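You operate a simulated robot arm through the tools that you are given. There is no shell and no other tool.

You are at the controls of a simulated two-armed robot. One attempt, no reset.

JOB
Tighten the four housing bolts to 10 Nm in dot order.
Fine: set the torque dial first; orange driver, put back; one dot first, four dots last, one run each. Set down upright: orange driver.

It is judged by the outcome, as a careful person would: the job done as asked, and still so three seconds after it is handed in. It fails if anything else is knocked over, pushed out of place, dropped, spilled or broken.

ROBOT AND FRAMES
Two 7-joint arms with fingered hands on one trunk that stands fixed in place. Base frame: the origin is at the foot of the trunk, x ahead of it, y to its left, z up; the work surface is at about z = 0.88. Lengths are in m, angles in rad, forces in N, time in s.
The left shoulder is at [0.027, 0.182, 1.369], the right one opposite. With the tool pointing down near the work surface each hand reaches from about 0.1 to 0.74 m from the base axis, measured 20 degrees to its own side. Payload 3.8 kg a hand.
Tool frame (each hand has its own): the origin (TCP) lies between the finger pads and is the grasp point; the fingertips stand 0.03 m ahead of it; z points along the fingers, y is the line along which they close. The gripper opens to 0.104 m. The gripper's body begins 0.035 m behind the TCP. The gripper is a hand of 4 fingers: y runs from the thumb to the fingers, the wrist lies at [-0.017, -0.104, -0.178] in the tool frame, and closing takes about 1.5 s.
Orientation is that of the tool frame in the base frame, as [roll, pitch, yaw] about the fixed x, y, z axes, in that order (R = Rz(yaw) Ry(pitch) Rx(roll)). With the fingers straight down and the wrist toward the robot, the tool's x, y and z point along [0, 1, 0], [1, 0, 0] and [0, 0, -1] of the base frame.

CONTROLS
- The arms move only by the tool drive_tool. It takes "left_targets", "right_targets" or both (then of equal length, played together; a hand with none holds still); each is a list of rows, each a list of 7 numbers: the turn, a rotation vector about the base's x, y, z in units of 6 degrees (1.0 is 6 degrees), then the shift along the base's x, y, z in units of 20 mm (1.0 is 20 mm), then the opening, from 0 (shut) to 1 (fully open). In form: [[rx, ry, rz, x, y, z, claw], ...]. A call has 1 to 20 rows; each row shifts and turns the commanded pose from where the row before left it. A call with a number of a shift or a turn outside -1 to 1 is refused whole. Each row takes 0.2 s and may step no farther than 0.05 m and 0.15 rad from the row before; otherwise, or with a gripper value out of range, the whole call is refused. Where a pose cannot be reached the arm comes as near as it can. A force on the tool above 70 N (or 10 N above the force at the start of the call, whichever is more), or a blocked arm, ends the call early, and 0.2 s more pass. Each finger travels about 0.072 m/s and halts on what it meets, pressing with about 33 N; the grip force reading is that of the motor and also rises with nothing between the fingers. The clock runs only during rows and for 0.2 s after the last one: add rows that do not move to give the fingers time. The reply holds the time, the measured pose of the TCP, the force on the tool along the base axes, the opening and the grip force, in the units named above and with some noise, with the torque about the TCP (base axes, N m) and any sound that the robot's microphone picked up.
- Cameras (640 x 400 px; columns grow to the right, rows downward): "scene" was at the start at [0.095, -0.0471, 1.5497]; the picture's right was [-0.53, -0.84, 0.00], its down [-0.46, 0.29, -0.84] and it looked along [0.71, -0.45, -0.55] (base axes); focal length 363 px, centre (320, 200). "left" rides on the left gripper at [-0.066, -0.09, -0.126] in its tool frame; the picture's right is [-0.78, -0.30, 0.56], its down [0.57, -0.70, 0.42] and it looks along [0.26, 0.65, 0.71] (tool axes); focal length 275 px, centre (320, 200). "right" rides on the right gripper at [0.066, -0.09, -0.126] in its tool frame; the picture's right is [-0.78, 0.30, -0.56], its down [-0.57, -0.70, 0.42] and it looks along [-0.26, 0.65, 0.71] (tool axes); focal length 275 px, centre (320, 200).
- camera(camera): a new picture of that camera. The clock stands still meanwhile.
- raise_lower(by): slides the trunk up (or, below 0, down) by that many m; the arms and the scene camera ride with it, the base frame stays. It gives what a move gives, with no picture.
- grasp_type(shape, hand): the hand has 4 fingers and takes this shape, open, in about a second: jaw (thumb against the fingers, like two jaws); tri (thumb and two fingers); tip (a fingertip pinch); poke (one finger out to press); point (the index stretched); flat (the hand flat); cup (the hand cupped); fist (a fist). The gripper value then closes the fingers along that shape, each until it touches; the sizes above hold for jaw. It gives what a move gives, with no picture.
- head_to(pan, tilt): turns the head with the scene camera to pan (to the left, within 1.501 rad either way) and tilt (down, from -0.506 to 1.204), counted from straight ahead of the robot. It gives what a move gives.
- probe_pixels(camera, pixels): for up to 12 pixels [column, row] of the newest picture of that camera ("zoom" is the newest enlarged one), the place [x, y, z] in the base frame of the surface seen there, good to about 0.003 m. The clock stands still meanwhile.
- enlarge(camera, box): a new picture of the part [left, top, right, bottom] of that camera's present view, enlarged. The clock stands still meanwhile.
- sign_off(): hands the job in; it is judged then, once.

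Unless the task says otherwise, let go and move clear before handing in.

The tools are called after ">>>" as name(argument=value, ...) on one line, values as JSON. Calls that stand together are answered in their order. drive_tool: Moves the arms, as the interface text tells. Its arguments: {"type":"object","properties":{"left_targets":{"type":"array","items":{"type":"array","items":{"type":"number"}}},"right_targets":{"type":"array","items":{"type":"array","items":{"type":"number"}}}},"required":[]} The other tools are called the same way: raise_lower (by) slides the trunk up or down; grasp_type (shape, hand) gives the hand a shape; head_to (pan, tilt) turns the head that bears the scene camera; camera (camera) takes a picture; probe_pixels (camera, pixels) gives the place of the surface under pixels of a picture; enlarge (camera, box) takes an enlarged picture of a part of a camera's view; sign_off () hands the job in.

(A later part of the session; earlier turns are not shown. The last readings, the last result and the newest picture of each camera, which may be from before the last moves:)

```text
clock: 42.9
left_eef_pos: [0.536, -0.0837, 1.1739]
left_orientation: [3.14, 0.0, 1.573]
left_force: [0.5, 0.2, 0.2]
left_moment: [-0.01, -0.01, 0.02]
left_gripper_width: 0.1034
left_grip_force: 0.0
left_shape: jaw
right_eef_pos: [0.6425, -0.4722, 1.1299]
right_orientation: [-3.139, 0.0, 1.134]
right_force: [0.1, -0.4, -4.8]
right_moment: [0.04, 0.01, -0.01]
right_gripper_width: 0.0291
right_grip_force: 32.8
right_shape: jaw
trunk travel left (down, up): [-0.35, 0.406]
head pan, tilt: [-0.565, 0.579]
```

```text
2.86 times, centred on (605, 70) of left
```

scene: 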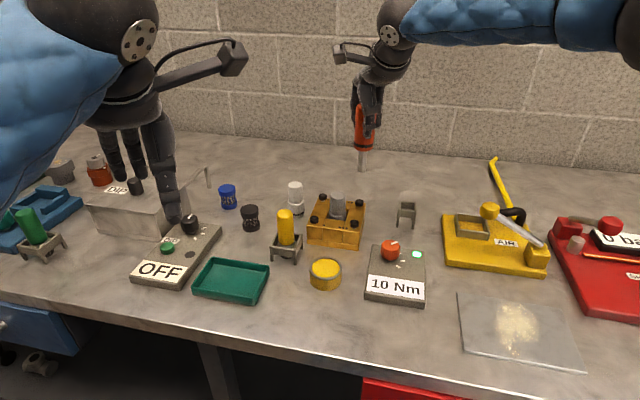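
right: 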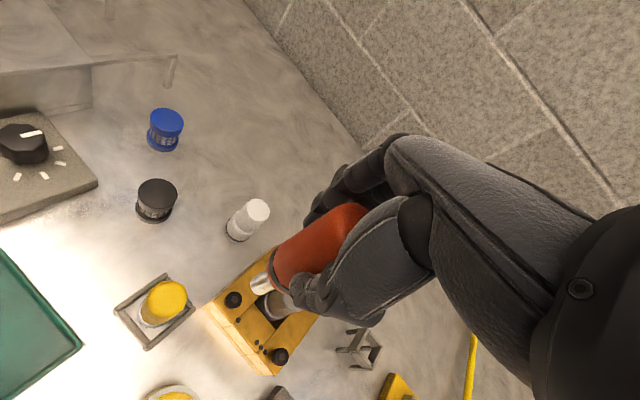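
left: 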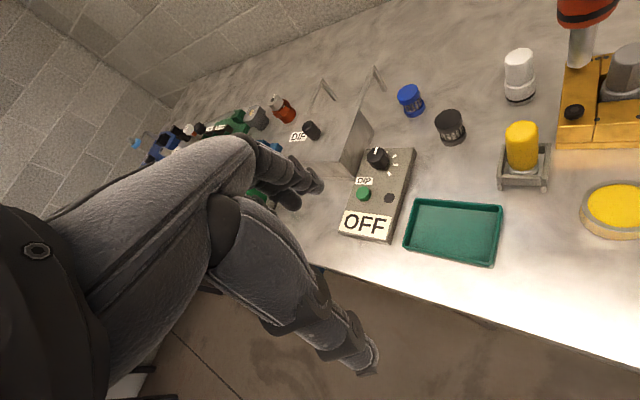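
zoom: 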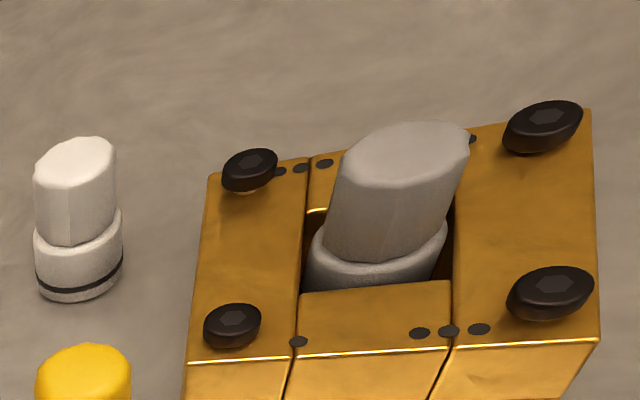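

Bolts #1 and #2 are both flush, and #3 and #4 are still raised. I'll move to bolt #3 (front-right).

>>> drive_tool(right_targets=[[0, 0, 0, -0.715, 0.696, 0, 0.05], [0, 0, 0, -0.715, 0.696, 0, 0.05], [0, 0, 0, -0.715, 0.696, 0, 0.05], [0, 0, 0, -0.715, 0.696, 0, 0.05], [0, 0, 0, 0, 0, 0, 0.05], [0, 0, 0, 0, 0, -0.6, 0.05], [0, 0, 0, 0, 0, -0.9, 0.05], [0, 0, 0, 0, 0, -0.9, 0.05], [0, 0, 0, 0, 0, -0.5, 0.05], [0, 0, 0, 0, 0, 0, 0.05]])

>>> camera(camera="scene")

>>> enlarge(camera="scene", box=[330, 195, 380, 245])

>>> enlarge(camera="left", box=[580, 60, 640, 140])

>>> enlarge(camera="right", box=[215, 250, 285, 330])

```text
clock: 45.1
left_eef_pos: [0.5358, -0.085, 1.1737]
left_orientation: [-3.141, 0.0, 1.573]
left_force: [0.1, 0.2, 0.3]
left_moment: [0.0, -0.01, 0.01]
left_gripper_width: 0.1038
left_grip_force: 0.1
left_shape: jaw
right_eef_pos: [0.586, -0.4173, 1.0724]
right_orientation: [-3.14, -0.001, 1.135]
right_force: [0.0, 0.5, -4.2]
right_moment: [0.03, 0.0, 0.05]
right_gripper_width: 0.0297
right_grip_force: 33.0
right_shape: jaw
trunk travel left (down, up): [-0.35, 0.406]
head pan, tilt: [-0.565, 0.579]
```

```text
taken
```

scene: 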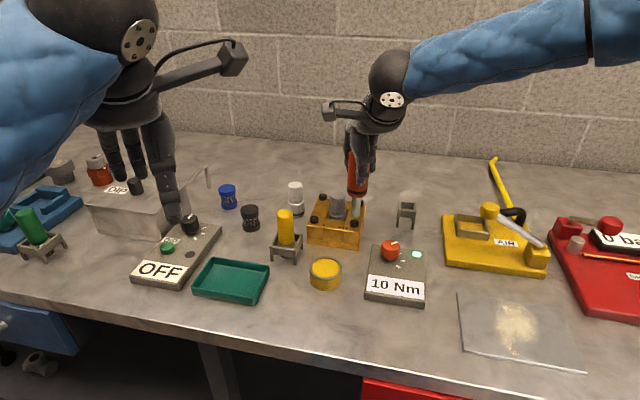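

```text
8.00 times, centred on (355, 220) of scene
```

zoom: 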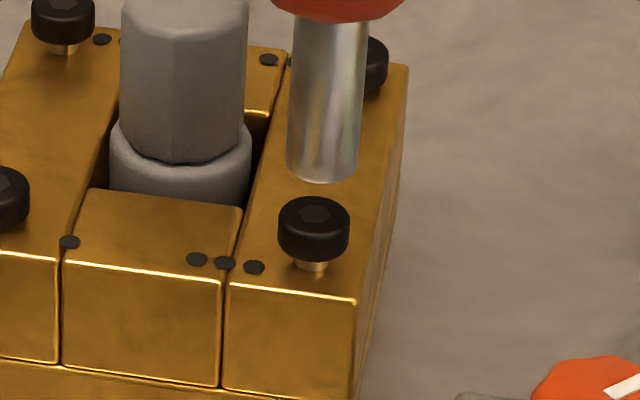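

```text
5.00 times, centred on (610, 100) of left
```

zoom: 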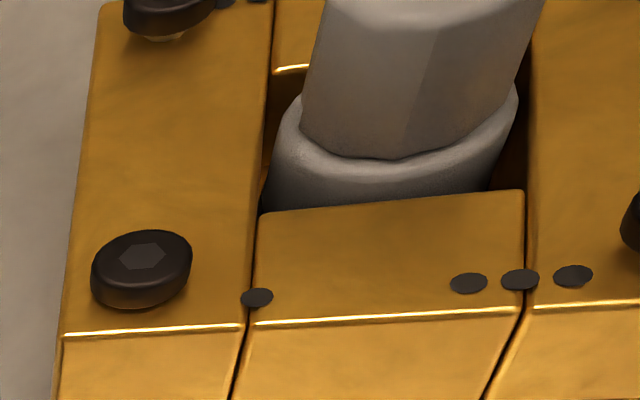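

```text
5.00 times, centred on (250, 290) of right
```

zoom: 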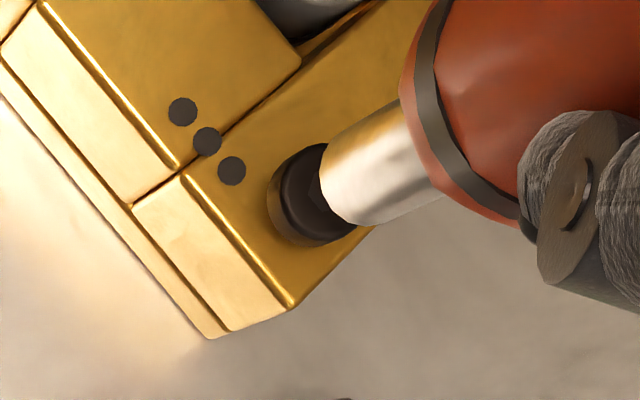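

The bit needs about 2 mm more toward +y at bolt #3 (axis 319 against bolt 313 in the scene zoom). I'll nudge and come closer for a final check.

>>> drive_tool(right_targets=[[0, 0, 0, -0.02, 0.1, -0.2, 0.05], [0, 0, 0, 0, 0, -0.17, 0.05], [0, 0, 0, 0, 0, 0, 0.05]])

>>> enlarge(camera="scene", box=[330, 195, 380, 245])

>>> enlarge(camera="right", box=[215, 250, 285, 330])

```text
clock: 45.9
left_eef_pos: [0.5365, -0.0844, 1.1741]
left_orientation: [-3.14, 0.001, 1.573]
left_force: [-0.6, -0.7, -0.1]
left_moment: [0.01, 0.03, -0.01]
left_gripper_width: 0.1035
left_grip_force: 0.1
left_shape: jaw
right_eef_pos: [0.5847, -0.4164, 1.0646]
right_orientation: [-3.139, 0.0, 1.135]
right_force: [-0.8, -0.8, -4.3]
right_moment: [0.0, 0.03, 0.02]
right_gripper_width: 0.0295
right_grip_force: 33.1
right_shape: jaw
trunk travel left (down, up): [-0.35, 0.406]
head pan, tilt: [-0.565, 0.579]
```

```text
8.00 times, centred on (355, 220) of scene
```

zoom: 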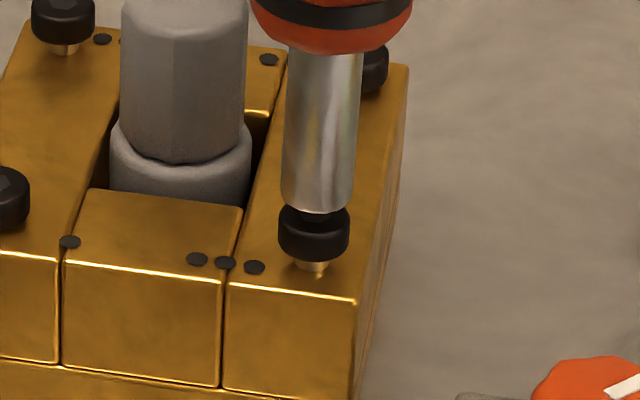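

```text
5.00 times, centred on (250, 290) of right
```

zoom: 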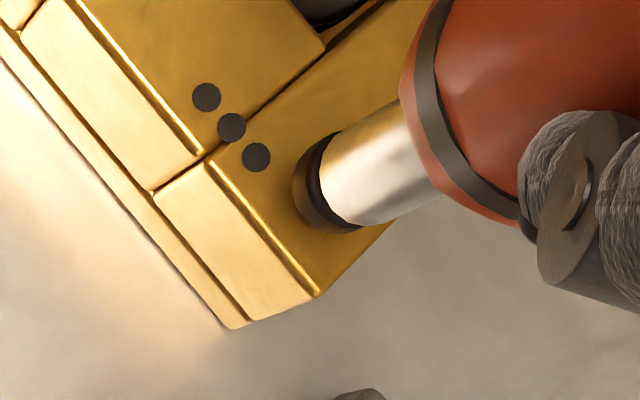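

The alignment on bolt #3 is within a millimetre. I'll press down smoothly in one run and hold.

>>> drive_tool(right_targets=[[0, 0, 0, 0.01, 0.03, -0.12, 0.05], [0, 0, 0, 0, 0, -0.12, 0.05], [0, 0, 0, 0, 0, -0.06, 0.05], [0, 0, 0, 0, 0, -0.05, 0.05], [0, 0, 0, 0, 0, -0.05, 0.05], [0, 0, 0, 0, 0, -0.05, 0.05], [0, 0, 0, 0, 0, -0.05, 0.05], [0, 0, 0, 0, 0, -0.05, 0.05], [0, 0, 0, 0, 0, 0, 0.05], [0, 0, 0, 0, 0, 0, 0.05], [0, 0, 0, 0, 0, 0, 0.05]])

>>> enlarge(camera="scene", box=[330, 195, 380, 245])

>>> enlarge(camera="scene", box=[350, 220, 440, 310])

```text
clock: 48.3
left_eef_pos: [0.5338, -0.0831, 1.1732]
left_orientation: [3.141, 0.001, 1.573]
left_force: [-0.6, -1.0, 0.3]
left_moment: [-0.02, 0.05, -0.03]
left_gripper_width: 0.1036
left_grip_force: 0.1
left_shape: jaw
right_eef_pos: [0.5834, -0.4141, 1.0547]
right_orientation: [3.14, 0.0, 1.136]
right_force: [0.0, 0.9, 4.7]
right_moment: [-0.02, -0.05, -0.03]
right_gripper_width: 0.0295
right_grip_force: 32.7
right_shape: jaw
trunk travel left (down, up): [-0.35, 0.406]
head pan, tilt: [-0.565, 0.579]
```

```text
8.00 times, centred on (355, 220) of scene
```

zoom: 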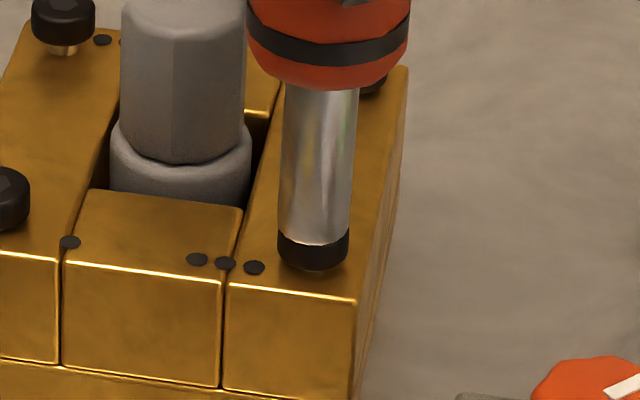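

```text
4.44 times, centred on (395, 265) of scene
```

zoom: 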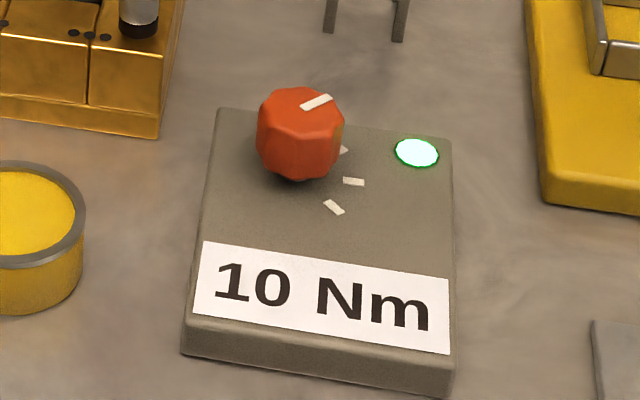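

Bolt #3 looks nearly seated and the push is about 9 N. I'll hold a little longer and see whether anything still moves.

>>> drive_tool(right_targets=[[0, 0, 0, 0, 0, 0, 0.05], [0, 0, 0, 0, 0, 0, 0.05], [0, 0, 0, 0, 0, 0, 0.05]])

>>> enlarge(camera="scene", box=[330, 195, 380, 245])

>>> enlarge(camera="right", box=[215, 250, 285, 330])

```text
clock: 49.1
left_eef_pos: [0.5347, -0.0837, 1.1745]
left_orientation: [3.141, 0.001, 1.572]
left_force: [0.1, 0.0, 0.1]
left_moment: [0.02, 0.03, 0.01]
left_gripper_width: 0.1035
left_grip_force: 0.1
left_shape: jaw
right_eef_pos: [0.5837, -0.415, 1.0532]
right_orientation: [-3.139, 0.0, 1.132]
right_force: [0.1, -0.4, 1.1]
right_moment: [-0.01, 0.01, 0.0]
right_gripper_width: 0.0295
right_grip_force: 33.8
right_shape: jaw
trunk travel left (down, up): [-0.35, 0.406]
head pan, tilt: [-0.565, 0.579]
```

```text
8.00 times, centred on (355, 220) of scene
```

zoom: 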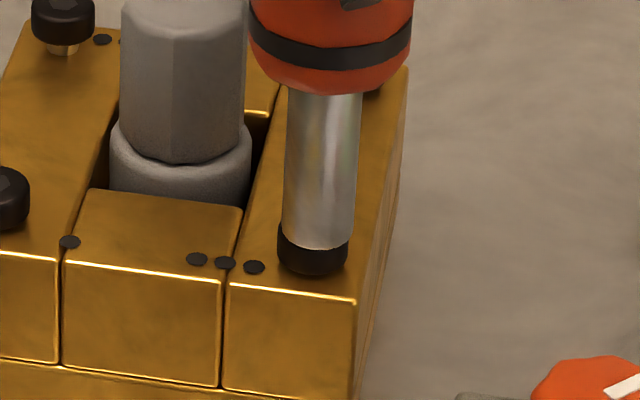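

```text
5.00 times, centred on (250, 290) of right
```

zoom: 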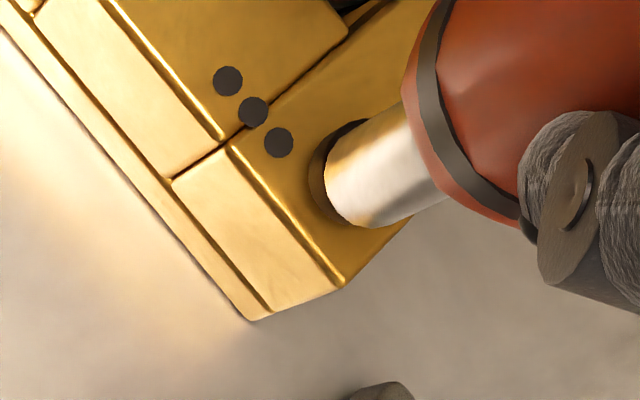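

The bolt moved a touch further (lower edge 270 to 275) and the push dropped to about 5 N, the same release seen at the end of the earlier runs. One more short hold will confirm it has stopped.

>>> drive_tool(right_targets=[[0, 0, 0, 0, 0, 0, 0.05], [0, 0, 0, 0, 0, 0, 0.05]])

>>> enlarge(camera="scene", box=[330, 195, 380, 245])

>>> enlarge(camera="scene", box=[350, 220, 440, 310])

```text
clock: 49.7
left_eef_pos: [0.5349, -0.0853, 1.1739]
left_orientation: [-3.141, -0.001, 1.575]
left_force: [0.0, -0.2, 0.6]
left_moment: [-0.04, 0.0, 0.02]
left_gripper_width: 0.1035
left_grip_force: 0.1
left_shape: jaw
right_eef_pos: [0.5845, -0.4153, 1.0541]
right_orientation: [3.141, 0.0, 1.134]
right_force: [0.2, 0.4, 0.0]
right_moment: [0.0, 0.0, -0.03]
right_gripper_width: 0.0294
right_grip_force: 33.2
right_shape: jaw
trunk travel left (down, up): [-0.35, 0.406]
head pan, tilt: [-0.565, 0.579]
```

```text
8.00 times, centred on (355, 220) of scene
```

zoom: 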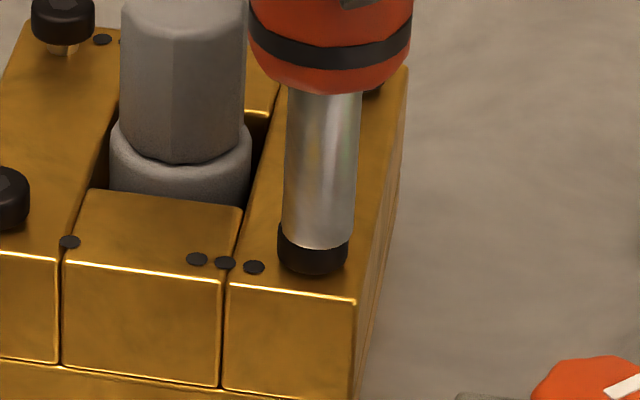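

```text
4.44 times, centred on (395, 265) of scene
```

zoom: 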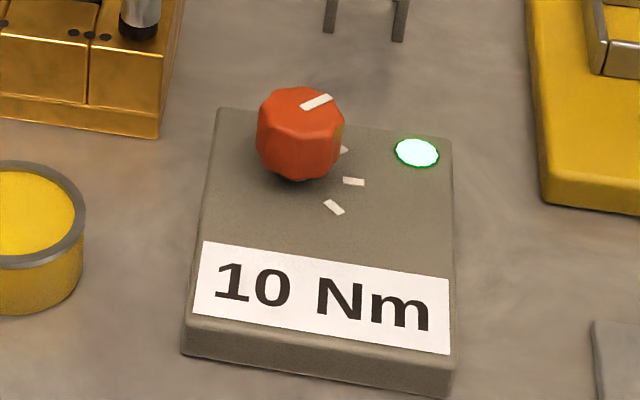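

The state is stable, so run #3 is done. I'll lift clear of the pin and move across to bolt #4 (back-left).

>>> drive_tool(right_targets=[[0, 0, 0, 0, 0, 0.4, 0.05], [0, 0, 0, 0, 0, 0.8, 0.05], [0, 0, 0, 0, 0, 0.9, 0.05], [0, 0, 0, 0, 0, 0.9, 0.05], [0, 0, 0, 0, 0, 0.9, 0.05], [0, 0, 0, 0, 0, 0, 0.05], [0, 0, 0, 0.82, 0, 0, 0.05], [0, 0, 0, 0.82, 0, 0, 0.05], [0, 0, 0, 0.82, 0, 0, 0.05], [0, 0, 0, 0.82, 0, 0, 0.05], [0, 0, 0, 0.82, 0, 0, 0.05], [0, 0, 0, 0.82, 0, 0, 0.05], [0, 0, 0, 0.82, 0, 0, 0.05], [0, 0, 0, 0, 0, 0, 0.05]])

>>> camera(camera="scene")

>>> enlarge(camera="scene", box=[300, 180, 375, 255])

>>> enlarge(camera="left", box=[570, 0, 640, 140])

```text
clock: 52.7
left_eef_pos: [0.5357, -0.0851, 1.1747]
left_orientation: [-3.141, 0.0, 1.574]
left_force: [0.2, -0.6, 0.1]
left_moment: [0.01, 0.01, -0.01]
left_gripper_width: 0.1034
left_grip_force: 0.0
left_shape: jaw
right_eef_pos: [0.6997, -0.4128, 1.1316]
right_orientation: [3.142, -0.001, 1.133]
right_force: [0.3, -0.2, -4.3]
right_moment: [0.0, 0.01, 0.02]
right_gripper_width: 0.0294
right_grip_force: 32.5
right_shape: jaw
trunk travel left (down, up): [-0.35, 0.406]
head pan, tilt: [-0.565, 0.579]
```

```text
taken
```

scene: 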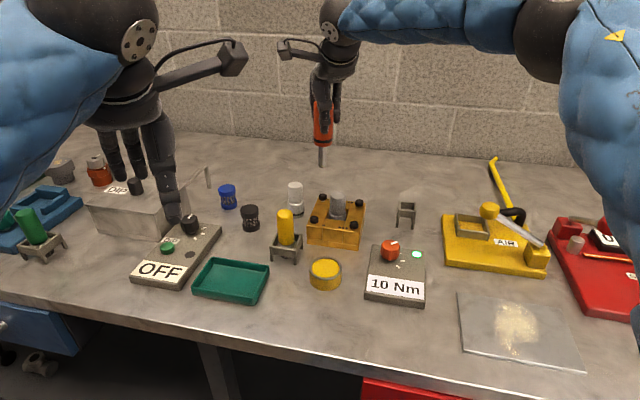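

```text
5.33 times, centred on (338, 218) of scene
```

zoom: 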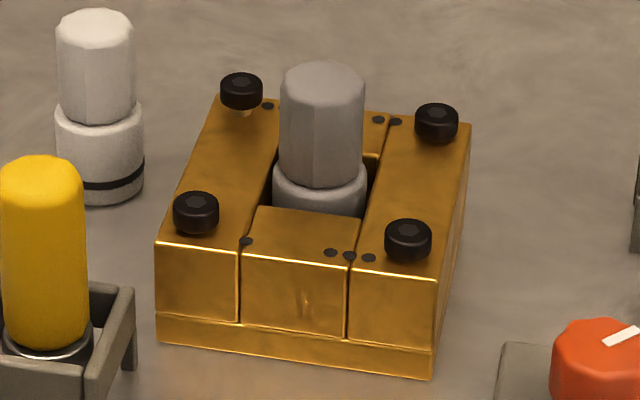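

```text
2.86 times, centred on (605, 70) of left
```

zoom: 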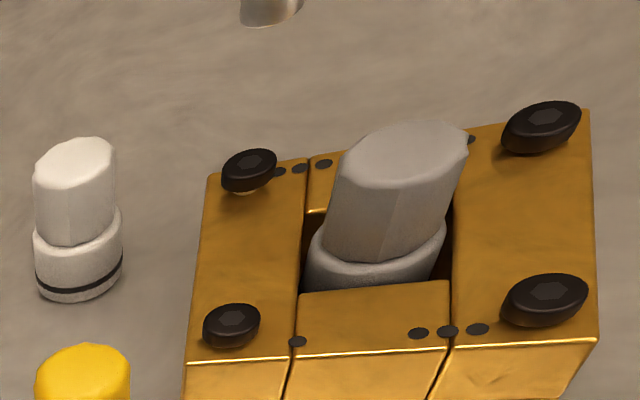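

Bolts #1, #2 and #3 are flush, and only #4 is still raised at (241,90 in the zoom). I'll descend to just above it and check the alignment.

>>> drive_tool(right_targets=[[0, 0, 0, -0.01, -0.04, -0.7, 0.05], [0, 0, 0, 0, 0, -0.9, 0.05], [0, 0, 0, 0, 0, -0.9, 0.05], [0, 0, 0, 0, 0, -0.5, 0.05], [0, 0, 0, 0, 0, 0, 0.05]])

>>> enlarge(camera="scene", box=[300, 170, 350, 220])

>>> enlarge(camera="right", box=[215, 250, 285, 330])

>>> enlarge(camera="left", box=[550, 10, 630, 110])

```text
clock: 53.9
left_eef_pos: [0.5362, -0.0837, 1.1734]
left_orientation: [-3.14, 0.0, 1.571]
left_force: [-0.4, 0.0, -0.7]
left_moment: [0.01, 0.0, 0.02]
left_gripper_width: 0.1036
left_grip_force: 0.2
left_shape: jaw
right_eef_pos: [0.6985, -0.4162, 1.0699]
right_orientation: [-3.141, 0.0, 1.134]
right_force: [-0.2, 0.8, -4.2]
right_moment: [0.05, 0.01, -0.02]
right_gripper_width: 0.0293
right_grip_force: 32.8
right_shape: jaw
trunk travel left (down, up): [-0.35, 0.406]
head pan, tilt: [-0.565, 0.579]
```

```text
8.00 times, centred on (325, 195) of scene
```

zoom: 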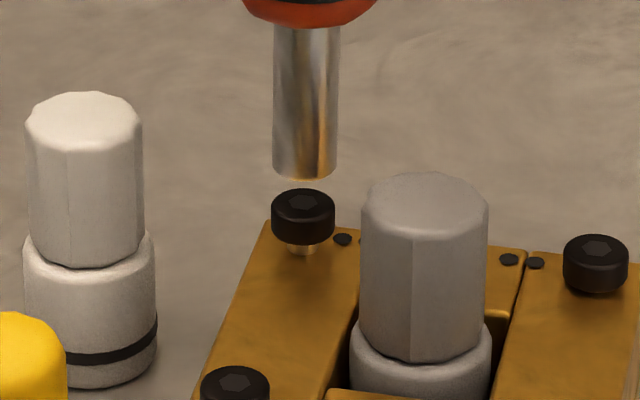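

```text
5.00 times, centred on (250, 290) of right
```

zoom: 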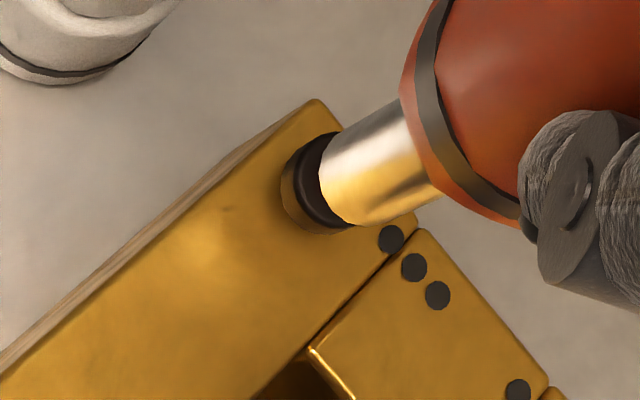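

```text
4.00 times, centred on (590, 60) of left
```

zoom: 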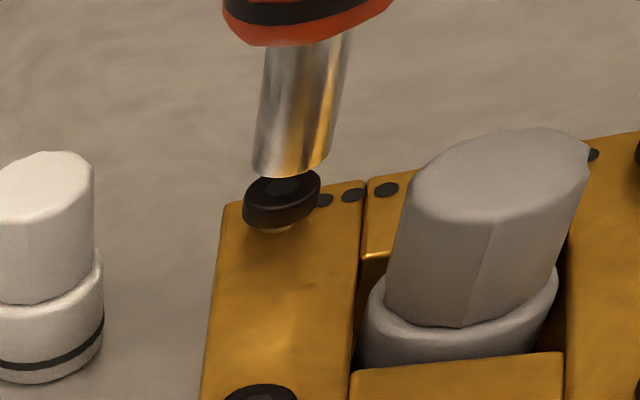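

The lateral alignment on #4 is good (axis 304, bolt 303), and the other views suggest about 1 mm further out in x. I'll nudge and close the gap for a last check.

>>> drive_tool(right_targets=[[0, 0, 0, 0.05, -0.01, -0.15, 0.05], [0, 0, 0, 0, 0, -0.12, 0.05], [0, 0, 0, 0, 0, 0, 0.05]])

>>> enlarge(camera="scene", box=[300, 170, 350, 220])

>>> enlarge(camera="right", box=[215, 250, 285, 330])

>>> enlarge(camera="left", box=[550, 10, 630, 110])

```text
clock: 54.7
left_eef_pos: [0.5365, -0.0854, 1.1744]
left_orientation: [3.141, 0.002, 1.573]
left_force: [0.6, -0.3, -0.5]
left_moment: [-0.02, 0.01, -0.01]
left_gripper_width: 0.1035
left_grip_force: 0.0
left_shape: jaw
right_eef_pos: [0.701, -0.4151, 1.0668]
right_orientation: [-3.141, -0.001, 1.135]
right_force: [-0.6, 0.0, -4.6]
right_moment: [0.02, -0.02, 0.02]
right_gripper_width: 0.0296
right_grip_force: 33.5
right_shape: jaw
trunk travel left (down, up): [-0.35, 0.406]
head pan, tilt: [-0.565, 0.579]
```

```text
8.00 times, centred on (325, 195) of scene
```

zoom: 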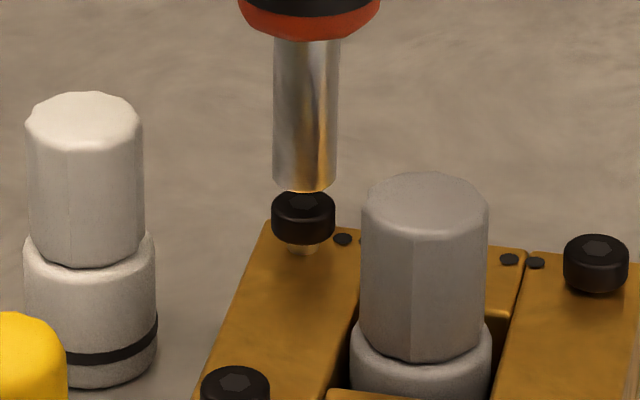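

```text
5.00 times, centred on (250, 290) of right
```

zoom: 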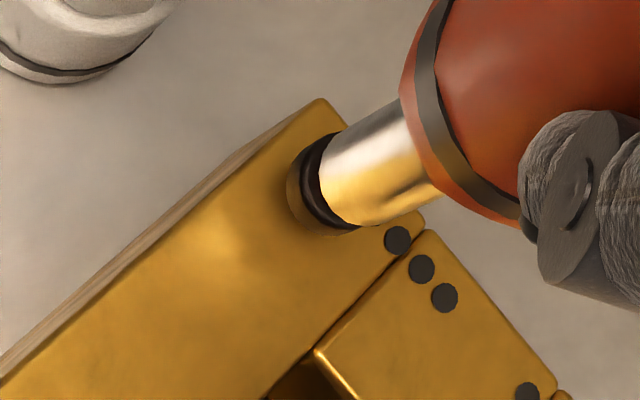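

```text
4.00 times, centred on (590, 60) of left
```

zoom: 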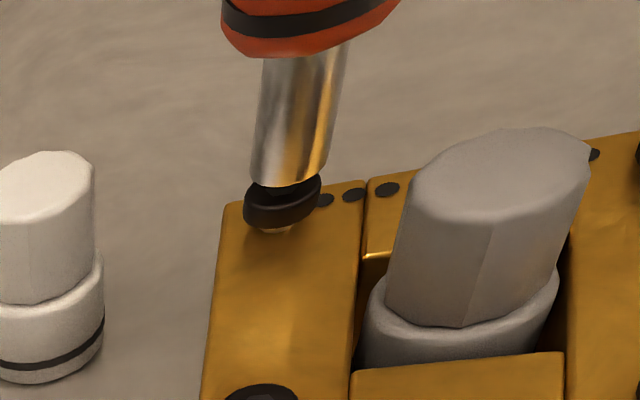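

The bit is aligned on bolt #4 within about 1 mm in all views. I'll do the final run: press smoothly and hold long enough for it to complete.

>>> drive_tool(right_targets=[[0, 0, 0, 0.02, 0.03, -0.15, 0.05], [0, 0, 0, 0, 0, -0.15, 0.05], [0, 0, 0, 0, 0, -0.08, 0.05], [0, 0, 0, 0, 0, -0.05, 0.05], [0, 0, 0, 0, 0, -0.05, 0.05], [0, 0, 0, 0, 0, -0.05, 0.05], [0, 0, 0, 0, 0, -0.05, 0.05], [0, 0, 0, 0, 0, -0.05, 0.05], [0, 0, 0, 0, 0, -0.03, 0.05], [0, 0, 0, 0, 0, 0, 0.05], [0, 0, 0, 0, 0, 0, 0.05], [0, 0, 0, 0, 0, 0, 0.05]])

>>> enlarge(camera="scene", box=[300, 170, 350, 220])

>>> enlarge(camera="scene", box=[350, 220, 440, 310])

>>> enlarge(camera="left", box=[550, 10, 630, 110])

```text
clock: 57.3
left_eef_pos: [0.5358, -0.0836, 1.1752]
left_orientation: [-3.141, 0.001, 1.573]
left_force: [0.7, -0.1, 0.4]
left_moment: [0.03, -0.02, 0.0]
left_gripper_width: 0.1037
left_grip_force: 0.0
left_shape: jaw
right_eef_pos: [0.7008, -0.4154, 1.0552]
right_orientation: [3.141, 0.0, 1.134]
right_force: [-0.3, 0.2, 4.5]
right_moment: [-0.03, -0.07, -0.03]
right_gripper_width: 0.0294
right_grip_force: 32.8
right_shape: jaw
trunk travel left (down, up): [-0.35, 0.406]
head pan, tilt: [-0.565, 0.579]
```

```text
8.00 times, centred on (325, 195) of scene
```

zoom: 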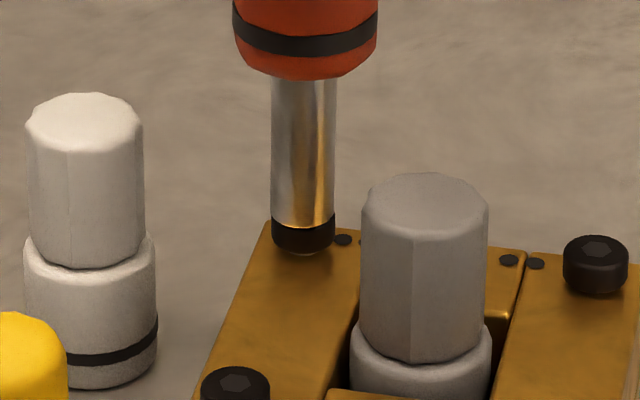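

```text
4.44 times, centred on (395, 265) of scene
```

zoom: 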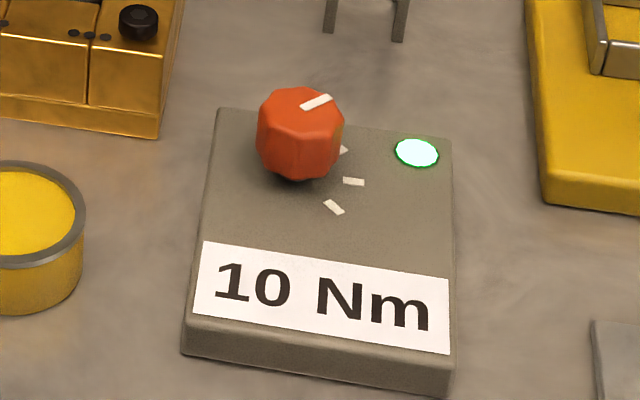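

```text
4.00 times, centred on (590, 60) of left
```

zoom: 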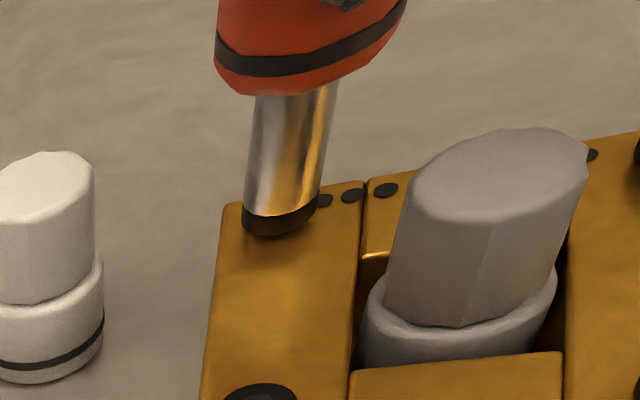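

The run is still under way on #4: the bit is locked to the head and there is a faint sliver of thread at (303,253). I'll hold until it releases.

>>> drive_tool(right_targets=[[0, 0, 0, 0, 0, -0.02, 0.05], [0, 0, 0, 0, 0, 0, 0.05], [0, 0, 0, 0, 0, 0, 0.05]])

>>> enlarge(camera="scene", box=[300, 170, 350, 220])

>>> enlarge(camera="left", box=[550, 10, 630, 110])

```text
clock: 58.1
left_eef_pos: [0.5341, -0.0841, 1.1734]
left_orientation: [3.14, 0.0, 1.572]
left_force: [0.7, -0.5, 0.5]
left_moment: [-0.01, -0.01, -0.01]
left_gripper_width: 0.104
left_grip_force: 0.0
left_shape: jaw
right_eef_pos: [0.6998, -0.4151, 1.0532]
right_orientation: [3.141, 0.001, 1.132]
right_force: [-1.2, -0.1, 1.8]
right_moment: [0.01, 0.04, 0.0]
right_gripper_width: 0.0297
right_grip_force: 32.8
right_shape: jaw
trunk travel left (down, up): [-0.35, 0.406]
head pan, tilt: [-0.565, 0.579]
```

```text
8.00 times, centred on (325, 195) of scene
```

zoom: 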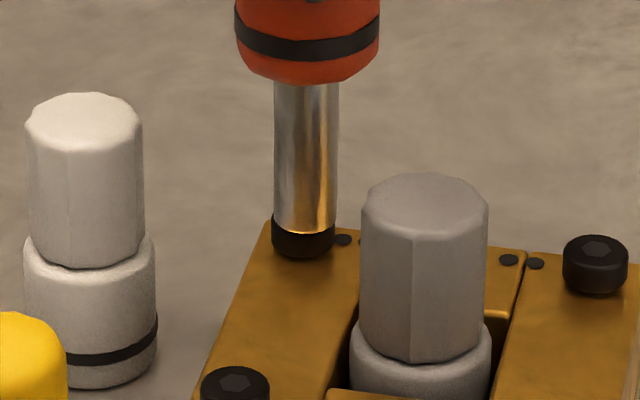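

```text
4.00 times, centred on (590, 60) of left
```

zoom: 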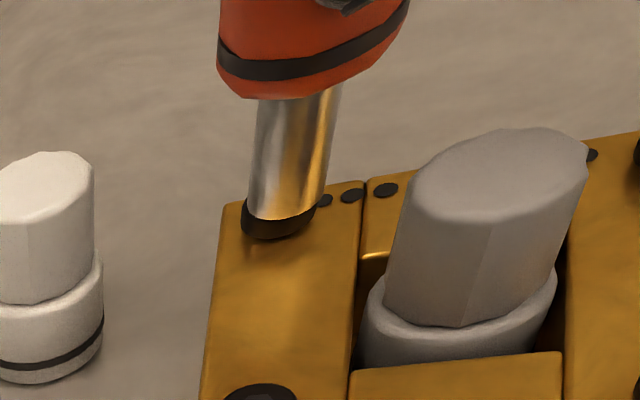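

The bit has released (shifted against the head) and bolt #4 is flush, so run #4 is complete. I'll lift off, check the housing, and carry the driver back toward its stand at a safe height.

>>> drive_tool(right_targets=[[0, 0, 0, 0, 0, 0, 0.05], [0, 0, 0, 0, 0, 0.4, 0.05], [0, 0, 0, 0, 0, 0.8, 0.05], [0, 0, 0, 0, 0, 0.9, 0.05], [0, 0, 0, 0, 0, 0.9, 0.05], [0, 0, 0, 0, 0, 1, 0.05], [0, 0, 0, 0, 0, 0, 0.05], [0, 0, 0, -0.625, -0.83, 0, 0.05], [0, 0, 0, -0.625, -0.83, 0, 0.05], [0, 0, 0, -0.625, -0.83, 0, 0.05], [0, 0, 0, -0.625, -0.83, 0, 0.05], [0, 0, 0, -0.625, -0.83, 0, 0.05], [0, 0, 0, -0.625, -0.83, 0, 0.05], [0, 0, 0, -0.625, -0.83, 0, 0.05], [0, 0, 0, -0.625, -0.83, 0, 0.05], [0, 0, 0, -0.62, -0.83, 0, 0.05], [0, 0, 0, 0, 0, 0, 0.05]])

>>> camera(camera="scene")

>>> enlarge(camera="scene", box=[300, 180, 375, 255])

>>> enlarge(camera="scene", box=[380, 130, 440, 235])

>>> enlarge(camera="right", box=[190, 230, 300, 340])

```text
clock: 61.7
left_eef_pos: [0.5358, -0.0838, 1.1734]
left_orientation: [-3.14, -0.002, 1.574]
left_force: [-0.6, 0.5, 0.0]
left_moment: [0.04, -0.03, -0.01]
left_gripper_width: 0.1037
left_grip_force: 0.0
left_shape: jaw
right_eef_pos: [0.5888, -0.5649, 1.1337]
right_orientation: [-3.14, 0.001, 1.135]
right_force: [0.6, 0.6, -4.7]
right_moment: [0.01, 0.02, 0.03]
right_gripper_width: 0.0292
right_grip_force: 32.8
right_shape: jaw
trunk travel left (down, up): [-0.35, 0.406]
head pan, tilt: [-0.565, 0.579]
```

```text
taken
```

scene: 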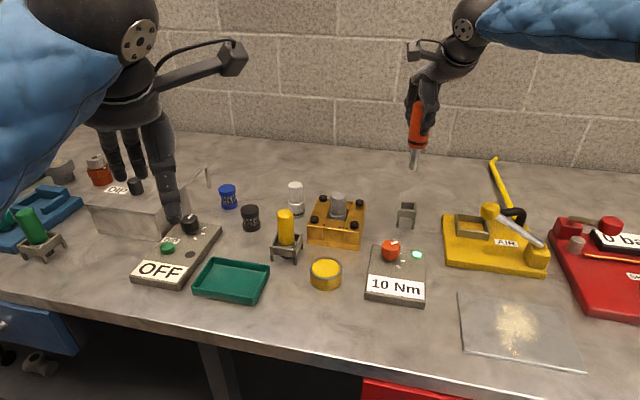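

```text
5.33 times, centred on (338, 218) of scene
```

zoom: 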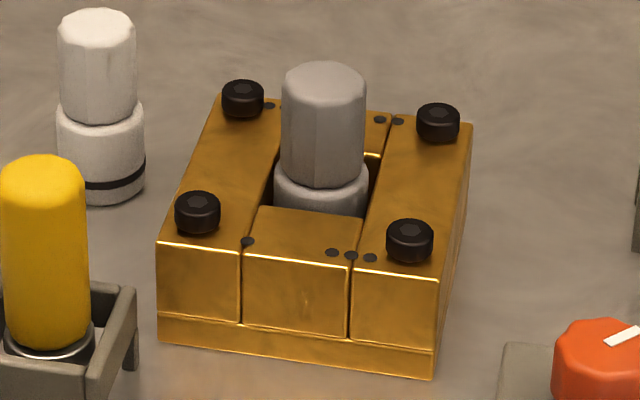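

```text
3.81 times, centred on (410, 182) of scene
```

zoom: 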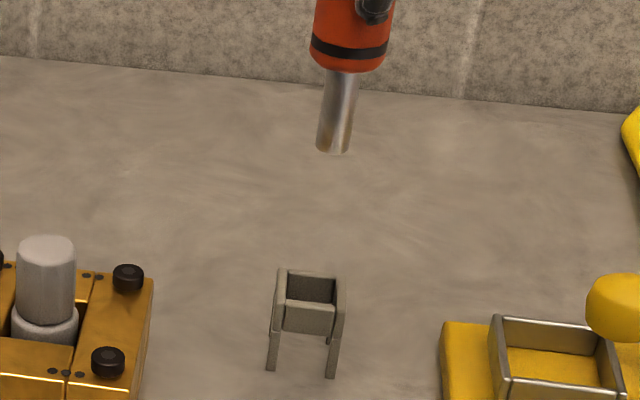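

```text
3.64 times, centred on (245, 285) of right
```

zoom: 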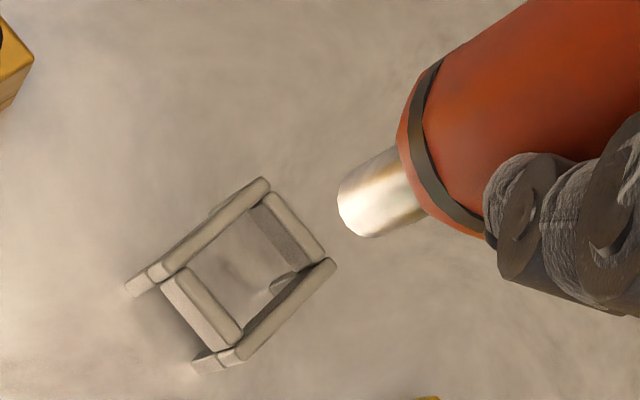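

All four bolts are flush with no threads showing. Next I'll measure the stand's frame to centre the driver above it.

>>> probe_pixels(camera="zoom", pixels=[[215, 225], [292, 225], [200, 308], [285, 312], [262, 185], [328, 265], [228, 352], [160, 272], [235, 262], [365, 200], [385, 195]])

>>> probe_pixels(camera="scene", pixels=[[407.5, 202.6], [399.8, 208], [415.8, 209], [407, 211], [414, 165], [414.5, 160], [415, 155], [416, 144]])

>>> enlarge(camera="scene", box=[390, 190, 425, 240])

```text
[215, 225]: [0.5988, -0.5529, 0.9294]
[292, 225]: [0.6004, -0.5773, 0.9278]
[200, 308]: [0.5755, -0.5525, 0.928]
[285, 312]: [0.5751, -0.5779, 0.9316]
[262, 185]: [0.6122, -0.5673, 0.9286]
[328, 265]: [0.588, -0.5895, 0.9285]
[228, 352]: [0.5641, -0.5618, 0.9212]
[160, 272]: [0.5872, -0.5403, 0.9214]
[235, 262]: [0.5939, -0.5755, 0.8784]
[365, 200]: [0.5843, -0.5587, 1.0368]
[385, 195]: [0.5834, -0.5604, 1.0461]
```

```text
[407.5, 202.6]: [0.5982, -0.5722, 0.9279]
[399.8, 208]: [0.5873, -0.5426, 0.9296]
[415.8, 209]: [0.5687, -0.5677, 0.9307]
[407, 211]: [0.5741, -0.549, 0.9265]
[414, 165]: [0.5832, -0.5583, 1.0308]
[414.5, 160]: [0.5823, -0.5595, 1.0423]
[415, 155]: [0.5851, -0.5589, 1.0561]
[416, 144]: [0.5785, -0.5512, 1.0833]
```

```text
8.00 times, centred on (408, 215) of scene
```

zoom: 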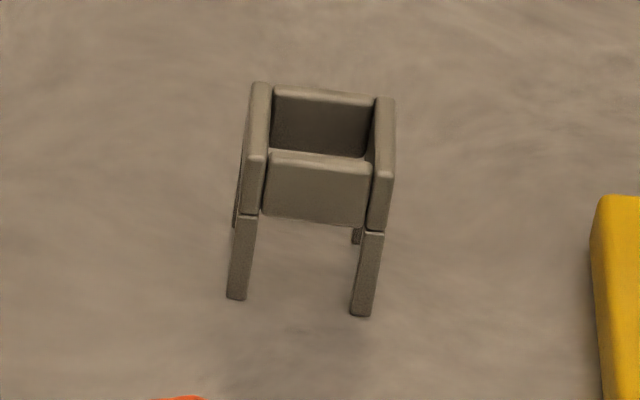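

The stand's frame centre is at (0.5877, -0.565), the frame top is z≈0.929, and the bit axis is about (0.5886, -0.5664). I'll correct by about 1.5 mm and lower until the tip is just above the frame.

>>> drive_tool(right_targets=[[0, 0, 0, -0.05, 0.06, -0.7, 0.05], [0, 0, 0, 0, 0, -0.9, 0.05], [0, 0, 0, 0, 0, -0.9, 0.05], [0, 0, 0, 0, 0, -0.9, 0.05], [0, 0, 0, 0, 0, -0.3, 0.05], [0, 0, 0, 0, 0, 0, 0.05]])

>>> enlarge(camera="scene", box=[385, 170, 430, 235])

>>> enlarge(camera="right", box=[205, 240, 295, 340])

```text
clock: 63.1
left_eef_pos: [0.5366, -0.0839, 1.1734]
left_orientation: [-3.141, -0.001, 1.574]
left_force: [-0.2, -0.1, -1.0]
left_moment: [0.01, 0.03, 0.03]
left_gripper_width: 0.104
left_grip_force: 0.1
left_shape: jaw
right_eef_pos: [0.5863, -0.5642, 1.0593]
right_orientation: [-3.138, 0.001, 1.134]
right_force: [-0.7, 0.8, -4.7]
right_moment: [-0.03, 0.01, -0.01]
right_gripper_width: 0.0295
right_grip_force: 33.1
right_shape: jaw
trunk travel left (down, up): [-0.35, 0.406]
head pan, tilt: [-0.565, 0.579]
```

```text
6.15 times, centred on (408, 202) of scene
```

zoom: 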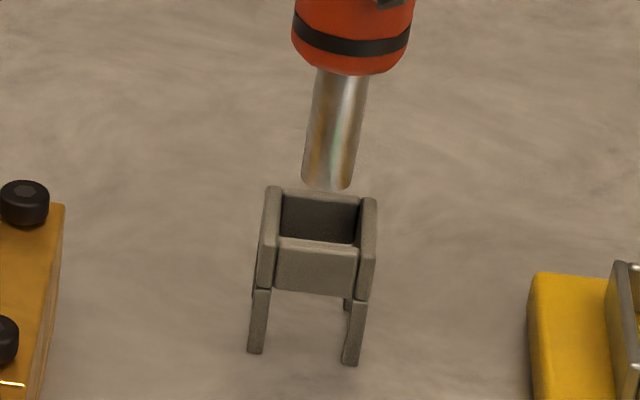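

```text
4.00 times, centred on (250, 290) of right
```

zoom: 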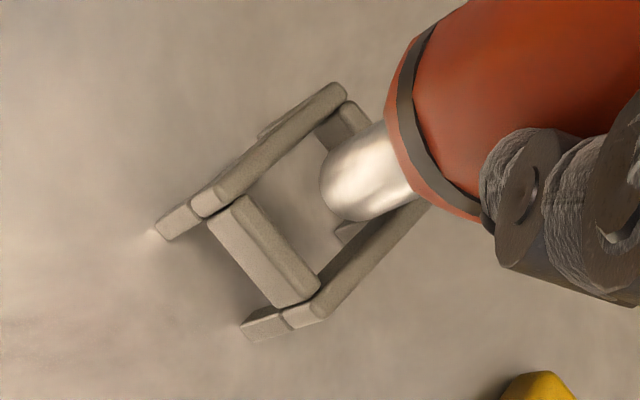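

The bit is centred over the frame opening in both views (axis 320 against opening centre 318). I'll lower it into the stand, stopping just above the seat.

>>> drive_tool(right_targets=[[0, 0, 0, 0, 0, -0.5, 0.05], [0, 0, 0, 0, 0, -0.5, 0.05], [0, 0, 0, 0, 0, -0.6, 0.05], [0, 0, 0, 0, 0, -0.6, 0.05], [0, 0, 0, 0, 0, -0.5, 0.05], [0, 0, 0, 0, 0, 0, 0.05]])

>>> enlarge(camera="scene", box=[385, 170, 430, 235])

>>> enlarge(camera="right", box=[205, 240, 295, 340])

```text
clock: 64.5
left_eef_pos: [0.5358, -0.0838, 1.1741]
left_orientation: [3.14, 0.0, 1.573]
left_force: [0.1, 0.5, -0.3]
left_moment: [0.0, 0.02, 0.01]
left_gripper_width: 0.1038
left_grip_force: 0.1
left_shape: jaw
right_eef_pos: [0.587, -0.5633, 1.0058]
right_orientation: [-3.141, -0.001, 1.136]
right_force: [0.0, -0.1, -4.8]
right_moment: [0.0, 0.01, 0.01]
right_gripper_width: 0.0291
right_grip_force: 33.3
right_shape: jaw
trunk travel left (down, up): [-0.35, 0.406]
head pan, tilt: [-0.565, 0.579]
```

```text
6.15 times, centred on (408, 202) of scene
```

zoom: 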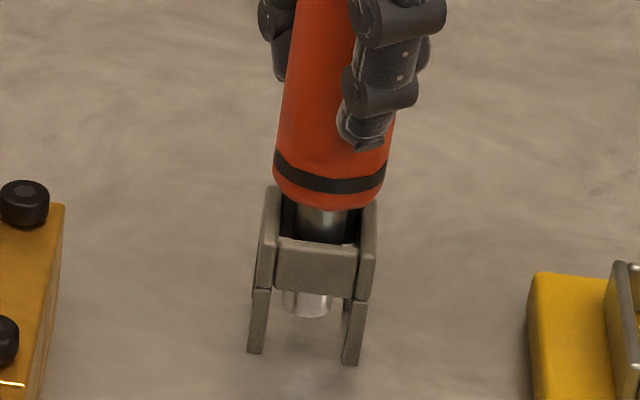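

```text
4.00 times, centred on (250, 290) of right
```

zoom: 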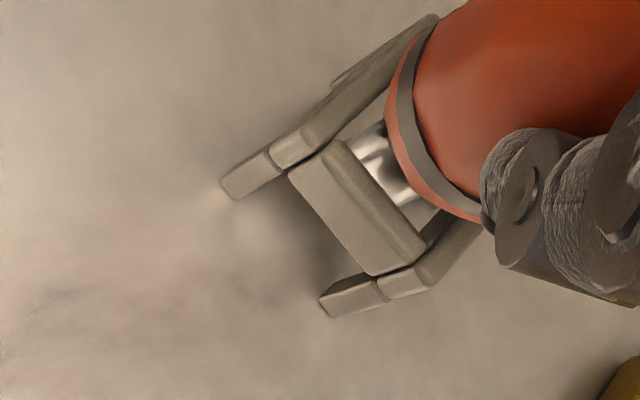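

The bit is inside the frame without touching and the handle is about 1 cm above its seat. I'll lower slowly until it bears on the stand.

>>> drive_tool(right_targets=[[0, 0, 0, 0, 0, -0.12, 0.05], [0, 0, 0, 0, 0, -0.12, 0.05], [0, 0, 0, 0, 0, -0.12, 0.05], [0, 0, 0, 0, 0, -0.1, 0.05], [0, 0, 0, 0, 0, -0.08, 0.05], [0, 0, 0, 0, 0, 0, 0.05]])

>>> enlarge(camera="scene", box=[385, 170, 430, 235])

```text
clock: 65.9
left_eef_pos: [0.5357, -0.0846, 1.1751]
left_orientation: [3.141, 0.001, 1.573]
left_force: [-0.3, -0.5, 0.0]
left_moment: [0.02, 0.03, 0.0]
left_gripper_width: 0.1036
left_grip_force: 0.1
left_shape: jaw
right_eef_pos: [0.5863, -0.563, 0.9933]
right_orientation: [-3.141, 0.002, 1.134]
right_force: [-0.4, 0.4, -4.0]
right_moment: [0.0, 0.04, 0.04]
right_gripper_width: 0.0292
right_grip_force: 33.2
right_shape: jaw
trunk travel left (down, up): [-0.35, 0.406]
head pan, tilt: [-0.565, 0.579]
```

```text
6.15 times, centred on (408, 202) of scene
```

zoom: 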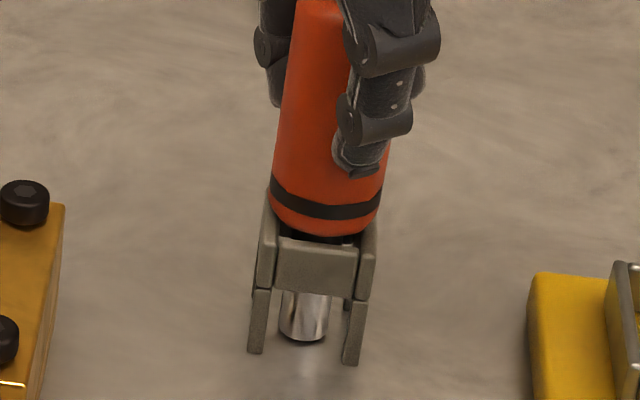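

The handle is still about 3 mm above its original seat and the reading shows no bearing force. I'll lower a little more in 1 mm steps.

>>> drive_tool(right_targets=[[0, 0, 0, 0, 0, -0.05, 0.05], [0, 0, 0, 0, 0, -0.05, 0.05], [0, 0, 0, 0, 0, -0.05, 0.05], [0, 0, 0, 0, 0, 0, 0.05]])

>>> enlarge(camera="scene", box=[385, 170, 430, 235])

```text
clock: 66.9
left_eef_pos: [0.5365, -0.0839, 1.1756]
left_orientation: [-3.141, -0.001, 1.574]
left_force: [-0.4, 0.3, 0.7]
left_moment: [-0.04, 0.0, 0.03]
left_gripper_width: 0.1037
left_grip_force: 0.1
left_shape: jaw
right_eef_pos: [0.5864, -0.5638, 0.9925]
right_orientation: [3.14, -0.001, 1.135]
right_force: [0.0, 0.8, 3.7]
right_moment: [0.03, -0.01, 0.01]
right_gripper_width: 0.0295
right_grip_force: 33.0
right_shape: jaw
trunk travel left (down, up): [-0.35, 0.406]
head pan, tilt: [-0.565, 0.579]
```

```text
6.15 times, centred on (408, 202) of scene
```

zoom: 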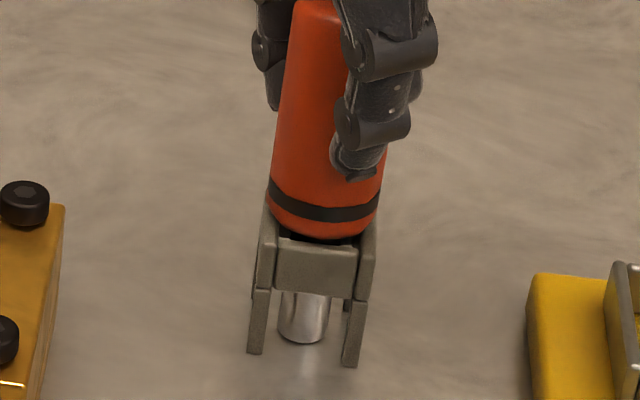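

The handle now bears on the stand at about 8 N and sits at its original height (handle bottom at row ≈209 in both pictures). I'll release slowly and check it stays upright before rising.

>>> drive_tool(right_targets=[[0, 0, 0, 0, 0, 0, 0.25], [0, 0, 0, 0, 0, 0, 0.35], [0, 0, 0, 0, 0, 0, 0.45], [0, 0, 0, 0, 0, 0, 0.55], [0, 0, 0, 0, 0, 0, 0.65], [0, 0, 0, 0, 0, 0, 0.75], [0, 0, 0, 0, 0, 0, 0.8], [0, 0, 0, 0, 0, 0, 0.8]])

>>> enlarge(camera="scene", box=[370, 130, 450, 240])

>>> camera(camera="right")

```text
clock: 68.7
left_eef_pos: [0.5367, -0.084, 1.1741]
left_orientation: [3.141, 0.0, 1.573]
left_force: [-0.4, 0.4, 0.2]
left_moment: [0.0, 0.0, 0.0]
left_gripper_width: 0.1035
left_grip_force: 0.0
left_shape: jaw
right_eef_pos: [0.5857, -0.5642, 0.9921]
right_orientation: [-3.142, 0.001, 1.136]
right_force: [-0.8, 1.0, -0.7]
right_moment: [-0.04, -0.02, 0.0]
right_gripper_width: 0.0829
right_grip_force: 0.2
right_shape: jaw
trunk travel left (down, up): [-0.35, 0.406]
head pan, tilt: [-0.565, 0.579]
```

```text
3.64 times, centred on (410, 185) of scene
```

zoom: 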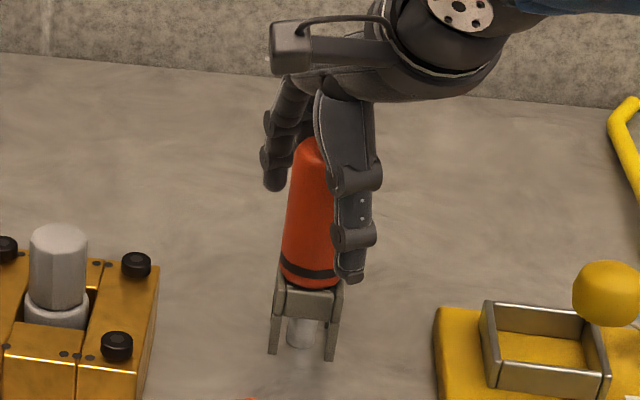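

```text
taken
```

right: 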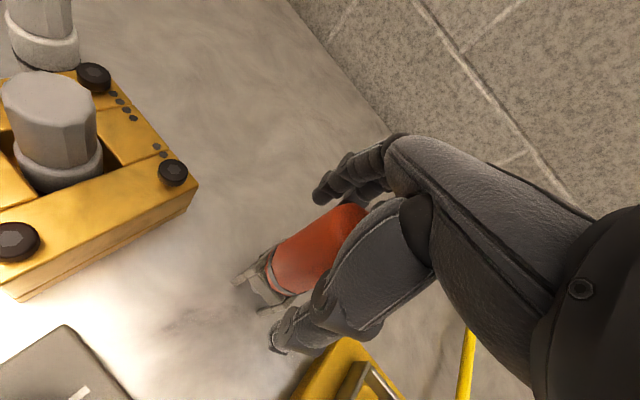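

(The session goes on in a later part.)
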